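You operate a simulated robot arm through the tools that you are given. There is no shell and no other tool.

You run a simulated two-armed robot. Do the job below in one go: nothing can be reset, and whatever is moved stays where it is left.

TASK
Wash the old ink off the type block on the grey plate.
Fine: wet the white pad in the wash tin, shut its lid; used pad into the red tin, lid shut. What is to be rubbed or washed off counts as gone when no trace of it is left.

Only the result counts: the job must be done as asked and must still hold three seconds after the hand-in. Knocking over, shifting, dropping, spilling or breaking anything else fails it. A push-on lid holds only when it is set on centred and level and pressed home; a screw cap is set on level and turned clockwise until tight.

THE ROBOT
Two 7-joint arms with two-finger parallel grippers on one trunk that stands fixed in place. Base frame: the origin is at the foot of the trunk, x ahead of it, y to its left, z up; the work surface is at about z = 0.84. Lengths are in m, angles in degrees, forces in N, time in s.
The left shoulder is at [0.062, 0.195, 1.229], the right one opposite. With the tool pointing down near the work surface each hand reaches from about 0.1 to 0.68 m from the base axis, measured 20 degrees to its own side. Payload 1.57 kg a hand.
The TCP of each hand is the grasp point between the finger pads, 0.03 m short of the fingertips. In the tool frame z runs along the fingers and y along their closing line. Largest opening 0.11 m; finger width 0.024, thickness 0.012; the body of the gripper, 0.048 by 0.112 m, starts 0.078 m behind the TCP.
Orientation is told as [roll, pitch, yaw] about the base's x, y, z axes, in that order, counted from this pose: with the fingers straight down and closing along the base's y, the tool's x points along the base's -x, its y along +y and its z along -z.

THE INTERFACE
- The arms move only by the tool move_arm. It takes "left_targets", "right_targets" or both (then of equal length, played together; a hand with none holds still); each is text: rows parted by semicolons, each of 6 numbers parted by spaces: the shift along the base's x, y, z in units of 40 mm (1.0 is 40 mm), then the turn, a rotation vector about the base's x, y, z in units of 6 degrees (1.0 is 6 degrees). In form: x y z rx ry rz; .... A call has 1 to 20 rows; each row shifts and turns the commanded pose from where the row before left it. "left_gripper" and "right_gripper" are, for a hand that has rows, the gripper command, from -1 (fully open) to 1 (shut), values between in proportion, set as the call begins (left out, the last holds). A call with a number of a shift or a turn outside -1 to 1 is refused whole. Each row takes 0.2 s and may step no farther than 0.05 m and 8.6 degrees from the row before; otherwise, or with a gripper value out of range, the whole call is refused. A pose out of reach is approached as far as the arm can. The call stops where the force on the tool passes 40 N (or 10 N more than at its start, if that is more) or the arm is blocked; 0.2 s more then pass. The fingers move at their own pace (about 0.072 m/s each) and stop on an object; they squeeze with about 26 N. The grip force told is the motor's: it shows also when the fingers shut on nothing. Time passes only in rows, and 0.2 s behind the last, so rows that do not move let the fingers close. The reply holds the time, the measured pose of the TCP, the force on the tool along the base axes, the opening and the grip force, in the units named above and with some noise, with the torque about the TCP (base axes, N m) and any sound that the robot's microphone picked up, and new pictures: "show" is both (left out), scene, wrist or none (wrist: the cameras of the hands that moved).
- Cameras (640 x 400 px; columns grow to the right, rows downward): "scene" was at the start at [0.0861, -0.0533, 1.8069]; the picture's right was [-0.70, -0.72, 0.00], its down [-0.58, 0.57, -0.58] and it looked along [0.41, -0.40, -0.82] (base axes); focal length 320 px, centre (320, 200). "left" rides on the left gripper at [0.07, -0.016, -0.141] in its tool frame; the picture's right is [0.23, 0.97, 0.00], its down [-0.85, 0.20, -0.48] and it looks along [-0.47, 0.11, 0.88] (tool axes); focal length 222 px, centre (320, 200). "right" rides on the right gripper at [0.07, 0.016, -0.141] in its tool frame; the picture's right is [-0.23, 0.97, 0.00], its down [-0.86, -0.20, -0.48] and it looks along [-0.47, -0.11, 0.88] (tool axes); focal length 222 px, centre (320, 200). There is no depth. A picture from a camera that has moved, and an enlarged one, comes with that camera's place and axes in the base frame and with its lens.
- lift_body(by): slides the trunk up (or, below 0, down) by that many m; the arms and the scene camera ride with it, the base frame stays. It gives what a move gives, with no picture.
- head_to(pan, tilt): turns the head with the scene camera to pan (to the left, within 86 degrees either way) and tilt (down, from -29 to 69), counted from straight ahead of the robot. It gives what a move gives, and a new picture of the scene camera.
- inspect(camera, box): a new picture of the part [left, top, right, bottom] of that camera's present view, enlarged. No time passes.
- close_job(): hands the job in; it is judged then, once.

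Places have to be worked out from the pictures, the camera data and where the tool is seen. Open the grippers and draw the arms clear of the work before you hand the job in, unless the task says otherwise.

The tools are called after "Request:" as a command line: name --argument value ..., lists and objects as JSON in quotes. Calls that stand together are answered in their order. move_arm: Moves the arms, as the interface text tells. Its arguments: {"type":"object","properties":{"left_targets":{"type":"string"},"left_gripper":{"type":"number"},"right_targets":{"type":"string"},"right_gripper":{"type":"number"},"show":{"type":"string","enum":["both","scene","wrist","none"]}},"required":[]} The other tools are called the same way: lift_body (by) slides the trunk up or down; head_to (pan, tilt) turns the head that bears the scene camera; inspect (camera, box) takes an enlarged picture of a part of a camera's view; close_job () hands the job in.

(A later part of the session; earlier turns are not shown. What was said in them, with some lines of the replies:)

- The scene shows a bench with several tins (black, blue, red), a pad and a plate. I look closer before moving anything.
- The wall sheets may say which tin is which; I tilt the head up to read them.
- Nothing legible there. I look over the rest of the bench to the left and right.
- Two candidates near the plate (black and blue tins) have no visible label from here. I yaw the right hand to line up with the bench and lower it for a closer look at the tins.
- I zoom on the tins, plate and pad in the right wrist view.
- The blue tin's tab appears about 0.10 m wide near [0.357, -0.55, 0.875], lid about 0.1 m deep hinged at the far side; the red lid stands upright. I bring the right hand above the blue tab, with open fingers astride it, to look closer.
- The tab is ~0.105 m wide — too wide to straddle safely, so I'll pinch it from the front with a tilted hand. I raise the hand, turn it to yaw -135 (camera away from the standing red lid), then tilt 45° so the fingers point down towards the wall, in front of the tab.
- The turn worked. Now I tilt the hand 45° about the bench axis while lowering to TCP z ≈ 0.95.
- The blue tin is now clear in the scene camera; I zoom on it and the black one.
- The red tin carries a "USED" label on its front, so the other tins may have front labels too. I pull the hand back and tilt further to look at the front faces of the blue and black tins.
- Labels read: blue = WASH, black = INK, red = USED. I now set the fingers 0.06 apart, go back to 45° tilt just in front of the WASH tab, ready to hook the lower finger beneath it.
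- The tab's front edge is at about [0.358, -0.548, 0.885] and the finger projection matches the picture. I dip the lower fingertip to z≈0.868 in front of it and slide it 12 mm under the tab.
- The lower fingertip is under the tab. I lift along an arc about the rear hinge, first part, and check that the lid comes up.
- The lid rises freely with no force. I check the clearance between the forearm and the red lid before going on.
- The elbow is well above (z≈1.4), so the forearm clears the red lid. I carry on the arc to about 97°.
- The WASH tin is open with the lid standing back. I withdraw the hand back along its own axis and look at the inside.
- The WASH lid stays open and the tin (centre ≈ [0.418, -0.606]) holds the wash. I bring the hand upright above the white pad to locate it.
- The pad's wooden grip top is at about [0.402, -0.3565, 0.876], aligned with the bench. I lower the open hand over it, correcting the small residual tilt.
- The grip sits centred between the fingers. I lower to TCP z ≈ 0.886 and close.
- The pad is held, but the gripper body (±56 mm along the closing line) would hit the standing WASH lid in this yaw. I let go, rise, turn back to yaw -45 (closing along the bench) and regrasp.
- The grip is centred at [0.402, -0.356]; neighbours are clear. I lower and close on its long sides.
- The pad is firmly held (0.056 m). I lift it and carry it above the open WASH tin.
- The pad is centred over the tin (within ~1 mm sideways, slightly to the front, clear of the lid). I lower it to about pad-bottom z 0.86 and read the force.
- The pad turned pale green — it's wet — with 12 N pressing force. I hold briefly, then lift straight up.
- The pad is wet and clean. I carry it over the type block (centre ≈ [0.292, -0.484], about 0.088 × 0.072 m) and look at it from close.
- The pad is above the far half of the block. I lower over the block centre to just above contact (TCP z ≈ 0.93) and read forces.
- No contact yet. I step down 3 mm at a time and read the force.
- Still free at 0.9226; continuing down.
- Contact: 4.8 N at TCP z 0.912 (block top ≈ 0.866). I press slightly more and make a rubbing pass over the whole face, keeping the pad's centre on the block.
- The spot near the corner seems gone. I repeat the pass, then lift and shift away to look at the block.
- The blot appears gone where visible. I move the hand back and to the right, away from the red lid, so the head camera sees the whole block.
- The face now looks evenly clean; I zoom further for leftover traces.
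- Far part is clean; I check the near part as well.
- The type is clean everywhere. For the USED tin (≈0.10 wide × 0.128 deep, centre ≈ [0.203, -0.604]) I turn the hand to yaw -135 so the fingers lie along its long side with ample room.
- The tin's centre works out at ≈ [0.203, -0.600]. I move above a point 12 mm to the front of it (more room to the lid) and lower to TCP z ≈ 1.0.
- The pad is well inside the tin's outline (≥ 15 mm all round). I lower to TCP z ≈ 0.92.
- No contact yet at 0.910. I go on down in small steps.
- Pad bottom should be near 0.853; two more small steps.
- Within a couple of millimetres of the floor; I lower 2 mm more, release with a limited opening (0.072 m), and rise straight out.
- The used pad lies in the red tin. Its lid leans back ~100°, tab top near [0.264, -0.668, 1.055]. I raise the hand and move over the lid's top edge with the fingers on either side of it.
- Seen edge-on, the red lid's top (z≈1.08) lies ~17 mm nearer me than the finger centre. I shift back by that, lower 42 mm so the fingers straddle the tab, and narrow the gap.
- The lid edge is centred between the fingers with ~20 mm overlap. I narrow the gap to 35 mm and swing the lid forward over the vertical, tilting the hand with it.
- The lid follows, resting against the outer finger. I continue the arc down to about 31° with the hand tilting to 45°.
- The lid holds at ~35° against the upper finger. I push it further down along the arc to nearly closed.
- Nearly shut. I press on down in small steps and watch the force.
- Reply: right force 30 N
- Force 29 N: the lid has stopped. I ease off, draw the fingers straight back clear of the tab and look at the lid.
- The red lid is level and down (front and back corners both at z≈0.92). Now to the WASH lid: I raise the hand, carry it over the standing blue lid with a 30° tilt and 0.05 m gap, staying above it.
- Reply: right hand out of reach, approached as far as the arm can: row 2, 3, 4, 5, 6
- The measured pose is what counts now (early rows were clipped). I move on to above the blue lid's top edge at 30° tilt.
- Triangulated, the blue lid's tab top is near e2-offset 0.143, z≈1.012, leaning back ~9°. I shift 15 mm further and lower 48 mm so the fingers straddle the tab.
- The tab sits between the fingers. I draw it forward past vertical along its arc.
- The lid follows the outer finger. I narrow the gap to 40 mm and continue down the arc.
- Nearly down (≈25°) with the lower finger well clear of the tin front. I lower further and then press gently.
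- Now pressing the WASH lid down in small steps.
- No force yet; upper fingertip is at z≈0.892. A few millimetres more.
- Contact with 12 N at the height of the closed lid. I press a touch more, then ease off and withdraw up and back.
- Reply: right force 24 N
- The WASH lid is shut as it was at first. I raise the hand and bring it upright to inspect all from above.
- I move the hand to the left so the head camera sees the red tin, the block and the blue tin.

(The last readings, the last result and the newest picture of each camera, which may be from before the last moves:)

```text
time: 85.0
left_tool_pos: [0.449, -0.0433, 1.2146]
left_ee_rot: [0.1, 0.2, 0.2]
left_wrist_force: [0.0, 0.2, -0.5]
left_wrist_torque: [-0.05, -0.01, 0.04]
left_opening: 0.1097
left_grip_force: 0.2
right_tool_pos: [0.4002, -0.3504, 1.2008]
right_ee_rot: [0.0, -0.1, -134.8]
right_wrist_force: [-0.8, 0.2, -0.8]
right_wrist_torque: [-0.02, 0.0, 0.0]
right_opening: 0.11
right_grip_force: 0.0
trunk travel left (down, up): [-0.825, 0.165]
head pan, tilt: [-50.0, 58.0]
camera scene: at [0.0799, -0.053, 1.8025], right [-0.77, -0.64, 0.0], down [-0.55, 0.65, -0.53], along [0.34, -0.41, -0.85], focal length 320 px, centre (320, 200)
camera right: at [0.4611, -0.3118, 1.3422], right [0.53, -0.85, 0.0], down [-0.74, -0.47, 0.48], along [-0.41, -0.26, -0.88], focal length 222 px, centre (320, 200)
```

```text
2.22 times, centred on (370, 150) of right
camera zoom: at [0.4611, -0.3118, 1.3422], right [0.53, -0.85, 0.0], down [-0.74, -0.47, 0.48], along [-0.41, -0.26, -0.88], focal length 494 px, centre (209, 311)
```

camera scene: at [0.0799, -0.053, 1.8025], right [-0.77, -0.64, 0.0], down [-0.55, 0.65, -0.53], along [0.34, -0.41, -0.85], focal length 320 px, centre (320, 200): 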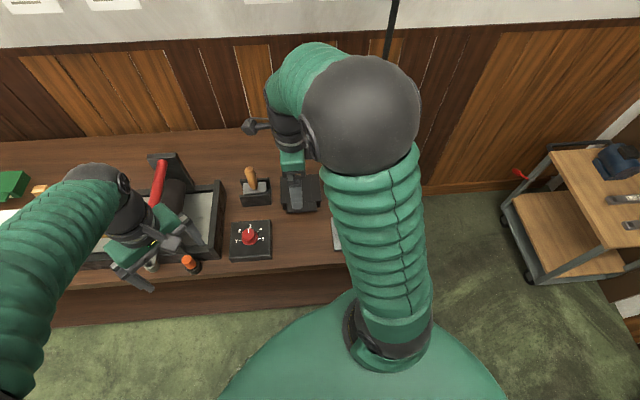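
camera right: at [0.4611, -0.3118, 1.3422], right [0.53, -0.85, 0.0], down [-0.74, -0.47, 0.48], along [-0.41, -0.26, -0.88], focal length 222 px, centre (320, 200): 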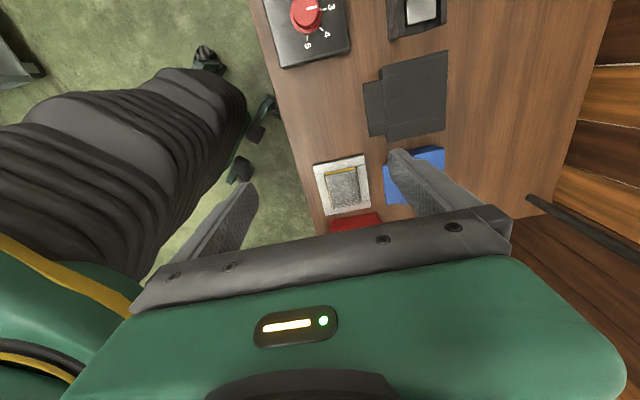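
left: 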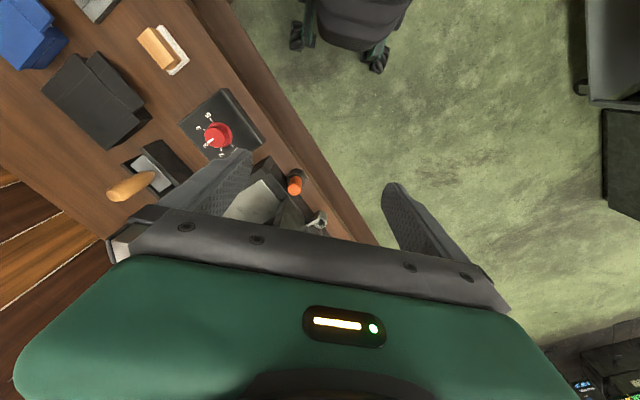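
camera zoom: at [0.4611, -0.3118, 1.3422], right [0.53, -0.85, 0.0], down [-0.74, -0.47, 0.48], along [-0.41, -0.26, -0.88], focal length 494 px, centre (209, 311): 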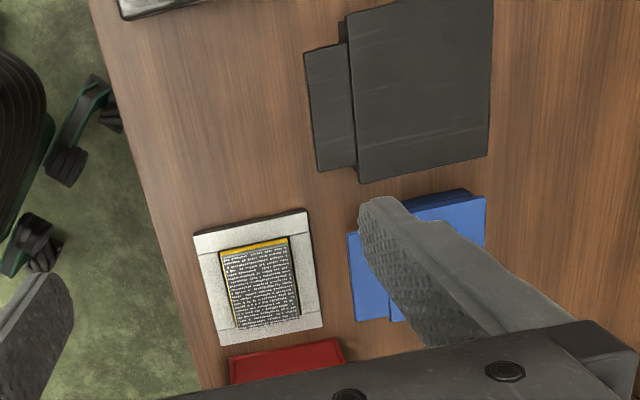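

The elbow blocks the view at this height; I lower the hand to about z 1.04 over the free spot where the pad was.

Request:
move_arm --right_targets "0 0 -0.8 0 0 0;0 0 -0.8 0 0 0;0 0 -0.8 0 0 0;0 0 -0.8 0 0 0;0 0 -0.8 0 0 0" --show "both"

Request:
inspect --camera "scene" --box '[350, 170, 440, 260]'

Request:
inspect --camera "right" --box '[280, 130, 420, 240]'

```text
time: 86.2
left_tool_pos: [0.4493, -0.0458, 1.2142]
left_ee_rot: [0.2, 0.1, 0.0]
left_wrist_force: [0.4, -0.7, -0.8]
left_wrist_torque: [0.03, 0.02, -0.02]
left_opening: 0.1101
left_grip_force: 0.1
right_tool_pos: [0.3999, -0.3517, 1.0409]
right_ee_rot: [0.0, -0.1, -134.8]
right_wrist_force: [-0.8, 0.4, -0.3]
right_wrist_torque: [-0.03, 0.04, -0.03]
right_opening: 0.11
right_grip_force: 0.0
trunk travel left (down, up): [-0.825, 0.165]
head pan, tilt: [-50.0, 58.0]
camera scene: at [0.0812, -0.0557, 1.8024], right [-0.77, -0.64, 0.0], down [-0.55, 0.65, -0.53], along [0.34, -0.4, -0.85], focal length 320 px, centre (320, 200)
camera right: at [0.4616, -0.3135, 1.1816], right [0.53, -0.85, 0.0], down [-0.74, -0.47, 0.48], along [-0.41, -0.26, -0.88], focal length 222 px, centre (320, 200)
```

scene: 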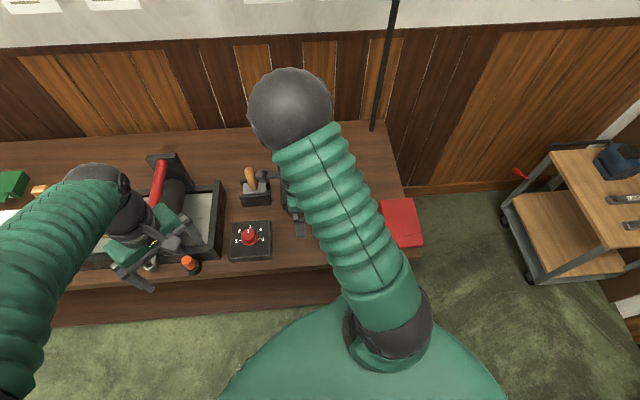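
right: 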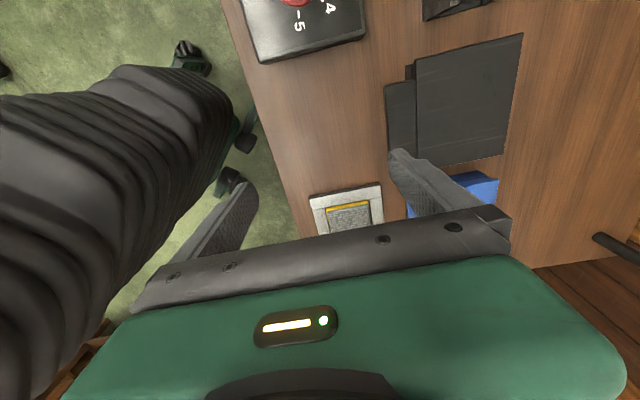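

```text
4.44 times, centred on (395, 215) of scene
camera zoom: at [0.0812, -0.0557, 1.8024], right [-0.77, -0.64, 0.0], down [-0.55, 0.65, -0.53], along [0.34, -0.4, -0.85], focal length 1420 px, centre (-13, 133)
```

zoom: 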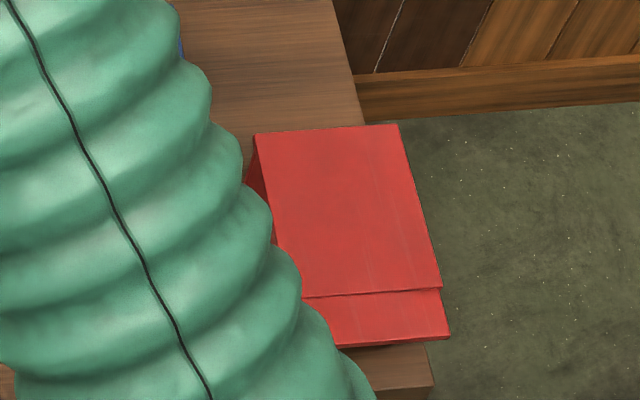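

```text
3.64 times, centred on (350, 185) of right
camera zoom: at [0.4616, -0.3135, 1.1816], right [0.53, -0.85, 0.0], down [-0.74, -0.47, 0.48], along [-0.41, -0.26, -0.88], focal length 808 px, centre (211, 254)
```

zoom: 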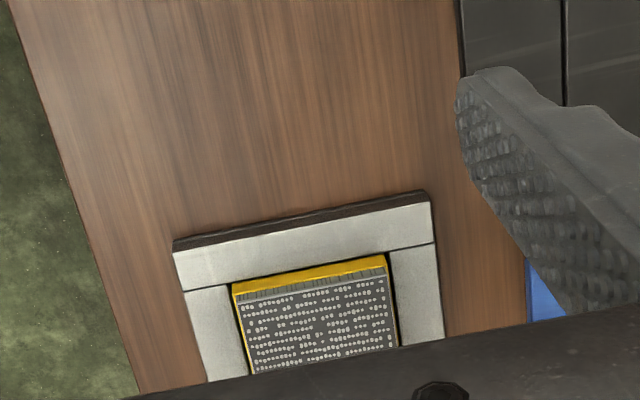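

The red lid looks shut; for certainty I take a low side view: roll the hand 45° so the wrist camera looks level along the bench at the red tin.

Request:
move_arm --right_targets "-0.284 -0.444 0.125 -0.663 0.663 0;-0.284 -0.444 0.125 -0.663 0.663 0;-0.284 -0.444 0.125 -0.663 0.663 0;-0.284 -0.444 0.125 -0.663 0.663 0;-0.284 -0.444 0.125 -0.663 0.663 0;-0.284 -0.444 0.125 -0.663 0.663 0;-0.284 -0.444 0.125 -0.663 0.663 0;-0.284 -0.444 0.125 -0.663 0.663 0" --show "both"

Request:
inspect --camera "right" --box '[220, 0, 460, 200]'

```text
time: 88.0
left_tool_pos: [0.4482, -0.045, 1.2129]
left_ee_rot: [0.0, -0.1, 0.0]
left_wrist_force: [0.2, -0.3, 0.0]
left_wrist_torque: [-0.02, 0.02, -0.02]
left_opening: 0.1101
left_grip_force: 0.2
right_tool_pos: [0.3096, -0.494, 1.0812]
right_ee_rot: [-0.1, -45.2, -134.7]
right_wrist_force: [0.2, -0.9, 0.9]
right_wrist_torque: [-0.01, 0.0, -0.01]
right_opening: 0.11
right_grip_force: 0.2
trunk travel left (down, up): [-0.825, 0.165]
head pan, tilt: [-50.0, 58.0]
camera scene: at [0.0801, -0.0547, 1.8025], right [-0.77, -0.64, 0.0], down [-0.55, 0.65, -0.53], along [0.34, -0.4, -0.85], focal length 320 px, centre (320, 200)
camera right: at [0.4255, -0.3997, 1.1316], right [0.58, -0.8, 0.16], down [-0.33, -0.05, 0.94], along [-0.75, -0.6, -0.29], focal length 222 px, centre (320, 200)
```

scene: 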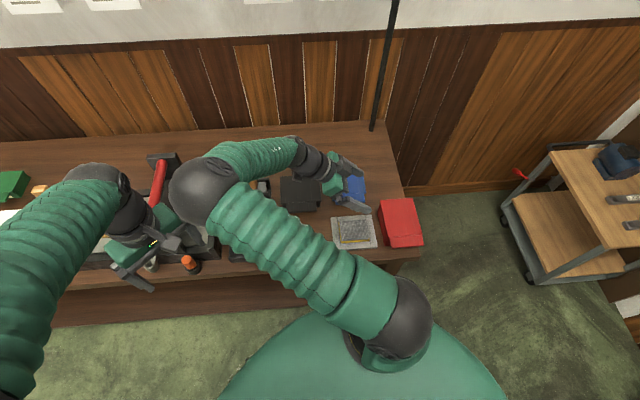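
right: 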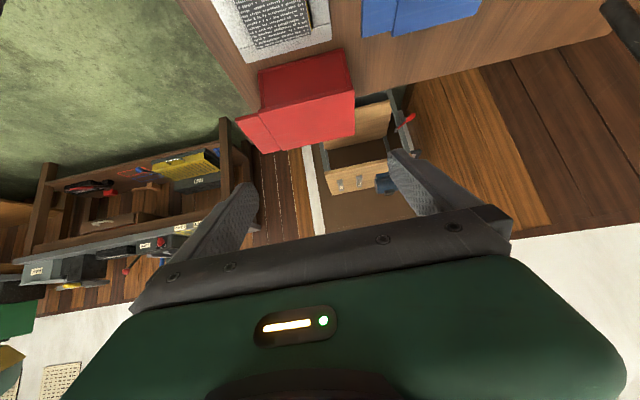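

```text
2.00 times, centred on (340, 100) of right
camera zoom: at [0.4255, -0.3997, 1.1316], right [0.58, -0.8, 0.16], down [-0.33, -0.05, 0.94], along [-0.75, -0.6, -0.29], focal length 444 px, centre (280, 400)
```

zoom: 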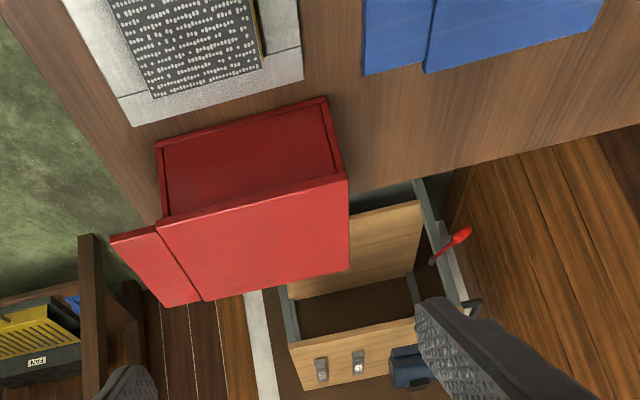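

The side view shows the red lid lying level on the tin with no gap. Block and blue tin are now visible to the head camera; I check both once more.

Request:
inspect --camera "scene" --box '[328, 206, 382, 252]'

Request:
inspect --camera "right" --box '[220, 0, 320, 60]'

Request:
inspect --camera "scene" --box '[220, 130, 440, 270]'

```text
8.70 times, centred on (355, 229) of scene
camera zoom: at [0.0801, -0.0547, 1.8025], right [-0.77, -0.64, 0.0], down [-0.55, 0.65, -0.53], along [0.34, -0.4, -0.85], focal length 2778 px, centre (16, -52)
```

zoom: 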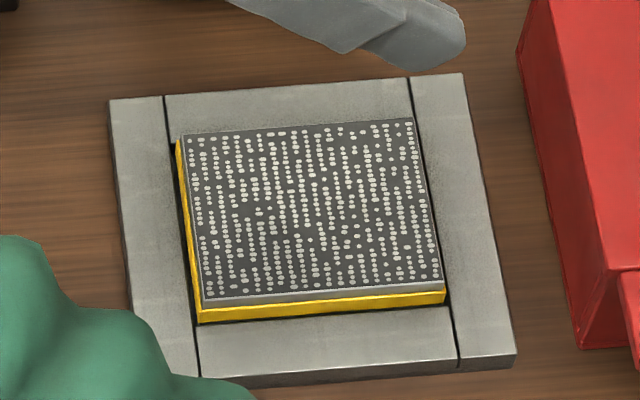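

```text
6.40 times, centred on (270, 30) of right
camera zoom: at [0.4255, -0.3997, 1.1316], right [0.58, -0.8, 0.16], down [-0.33, -0.05, 0.94], along [-0.75, -0.6, -0.29], focal length 1422 px, centre (640, 1288)
```

zoom: 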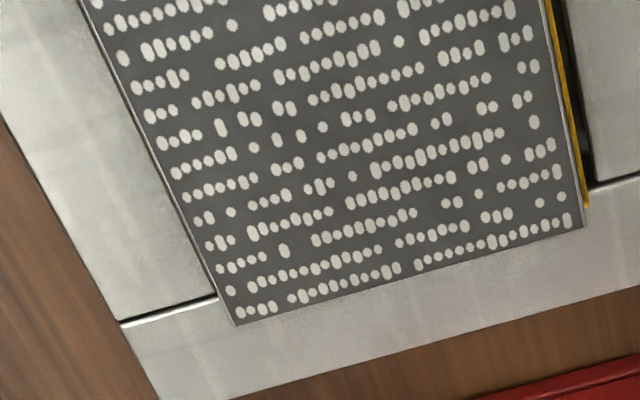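

```text
2.86 times, centred on (330, 200) of scene
camera zoom: at [0.0801, -0.0547, 1.8025], right [-0.77, -0.64, 0.0], down [-0.55, 0.65, -0.53], along [0.34, -0.4, -0.85], focal length 913 px, centre (291, 200)
```

zoom: 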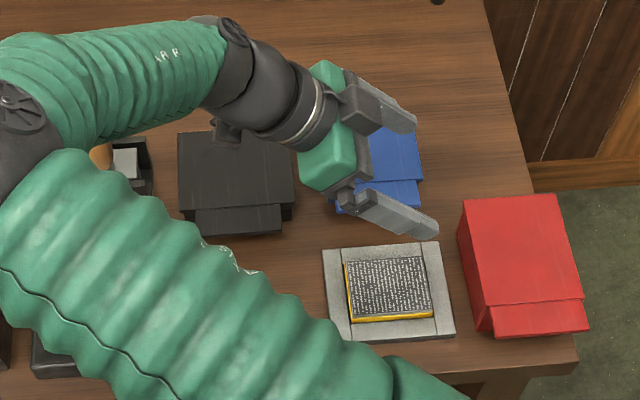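

The type is clean all over, both lids are shut. I roll the hand back upright while rising well clear of the work.

Request:
move_arm --right_targets "0 0 0.6 0.663 -0.663 0;0 0 0.6 0.663 -0.663 0;0 0 0.6 0.663 -0.663 0;0 0 0.6 0.663 -0.663 0;0 0 0.6 0.663 -0.663 0;0 0 0.6 0.663 -0.663 0;0 0 0.6 0.663 -0.663 0;0 0 0.6 0.663 -0.663 0" --right_gripper -1 --show "both"

Request:
inspect --camera "right" --box '[220, 0, 480, 220]'

Request:
head_to --pan -44.3 --tilt 54.5

```text
time: 89.8
left_tool_pos: [0.4469, -0.0452, 1.2149]
left_ee_rot: [0.0, 0.0, 0.0]
left_wrist_force: [-0.3, -0.9, 0.7]
left_wrist_torque: [0.02, -0.02, 0.02]
left_opening: 0.11
left_grip_force: 0.1
right_tool_pos: [0.3085, -0.4944, 1.2745]
right_ee_rot: [0.1, 0.1, -134.8]
right_wrist_force: [0.1, -0.1, 1.0]
right_wrist_torque: [0.01, 0.0, 0.02]
right_opening: 0.1101
right_grip_force: 0.0
trunk travel left (down, up): [-0.825, 0.165]
head pan, tilt: [-50.0, 58.0]
camera scene: at [0.0765, -0.056, 1.8026], right [-0.77, -0.64, 0.0], down [-0.55, 0.65, -0.53], along [0.34, -0.4, -0.85], focal length 320 px, centre (320, 200)
camera right: at [0.3681, -0.4558, 1.4161], right [0.53, -0.85, 0.0], down [-0.74, -0.47, 0.48], along [-0.4, -0.25, -0.88], focal length 222 px, centre (320, 200)
```

scene: 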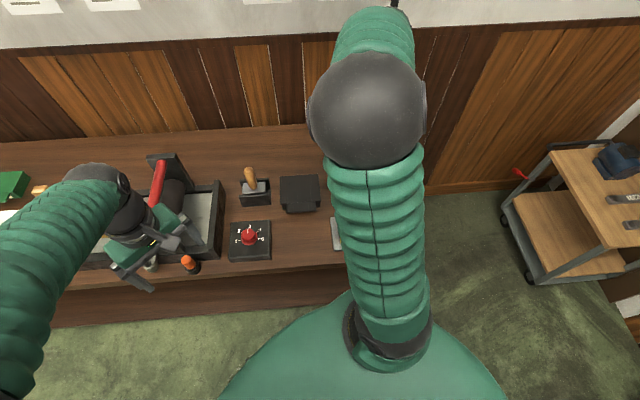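
right: 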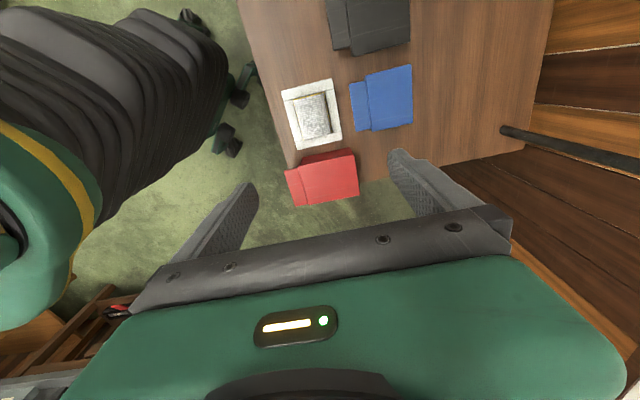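

```text
1.82 times, centred on (350, 110) of right
camera zoom: at [0.3681, -0.4558, 1.4161], right [0.53, -0.85, 0.0], down [-0.74, -0.47, 0.48], along [-0.4, -0.25, -0.88], focal length 404 px, centre (266, 364)
```

zoom: 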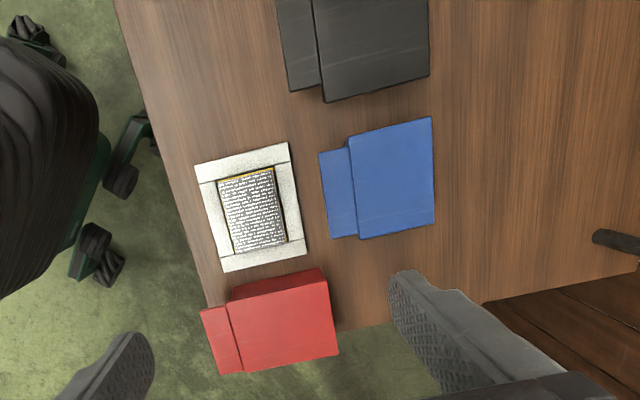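

```text
time: 90.5
left_tool_pos: [0.4468, -0.0444, 1.2157]
left_ee_rot: [0.0, -0.1, 0.0]
left_wrist_force: [0.5, -0.7, 0.0]
left_wrist_torque: [-0.01, -0.01, -0.01]
left_opening: 0.1101
left_grip_force: 0.0
right_tool_pos: [0.3091, -0.4938, 1.2734]
right_ee_rot: [0.0, -0.2, -134.8]
right_wrist_force: [-0.4, 0.0, 0.0]
right_wrist_torque: [0.0, 0.0, 0.0]
right_opening: 0.1101
right_grip_force: 0.0
trunk travel left (down, up): [-0.825, 0.165]
head pan, tilt: [-44.3, 54.5]
camera scene: at [0.0854, -0.0532, 1.8069], right [-0.7, -0.72, 0.0], down [-0.58, 0.57, -0.58], along [0.41, -0.4, -0.82], focal length 320 px, centre (320, 200)
```

scene: 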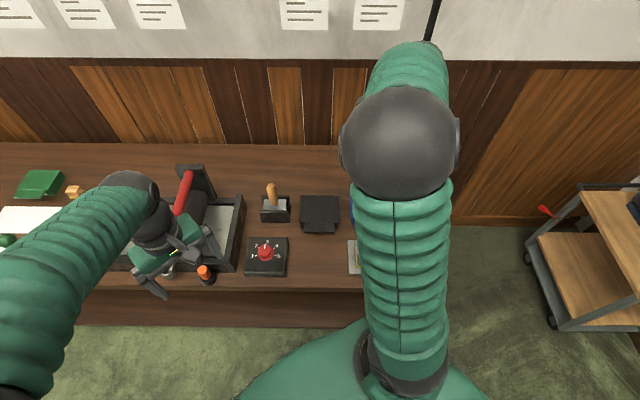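

The type block is clean, the WASH and USED lids are shut with the pad in the red tin, and nothing else has moved. Both grippers are open and the arms are clear, so I hand the job in.

Request:
close_job

```text
The job is handed in.
```

The job is handed in. The old ink is off the type block, and close-up views of the whole face showed no trace left.

- **Wash tin:** I wetted the white pad in the blue tin marked WASH. I then shut its lid and pressed it down, to about 23 N.
- **Red tin:** The used pad is in the red tin marked USED. Its lid is shut and was pressed down to about 29 N. A side view afterwards showed it level with no gap.
- **Everything else:** The last pictures showed nothing else shifted, and the block is still in its frame on the grey plate.

Both grippers are open and the arms are clear of the work.
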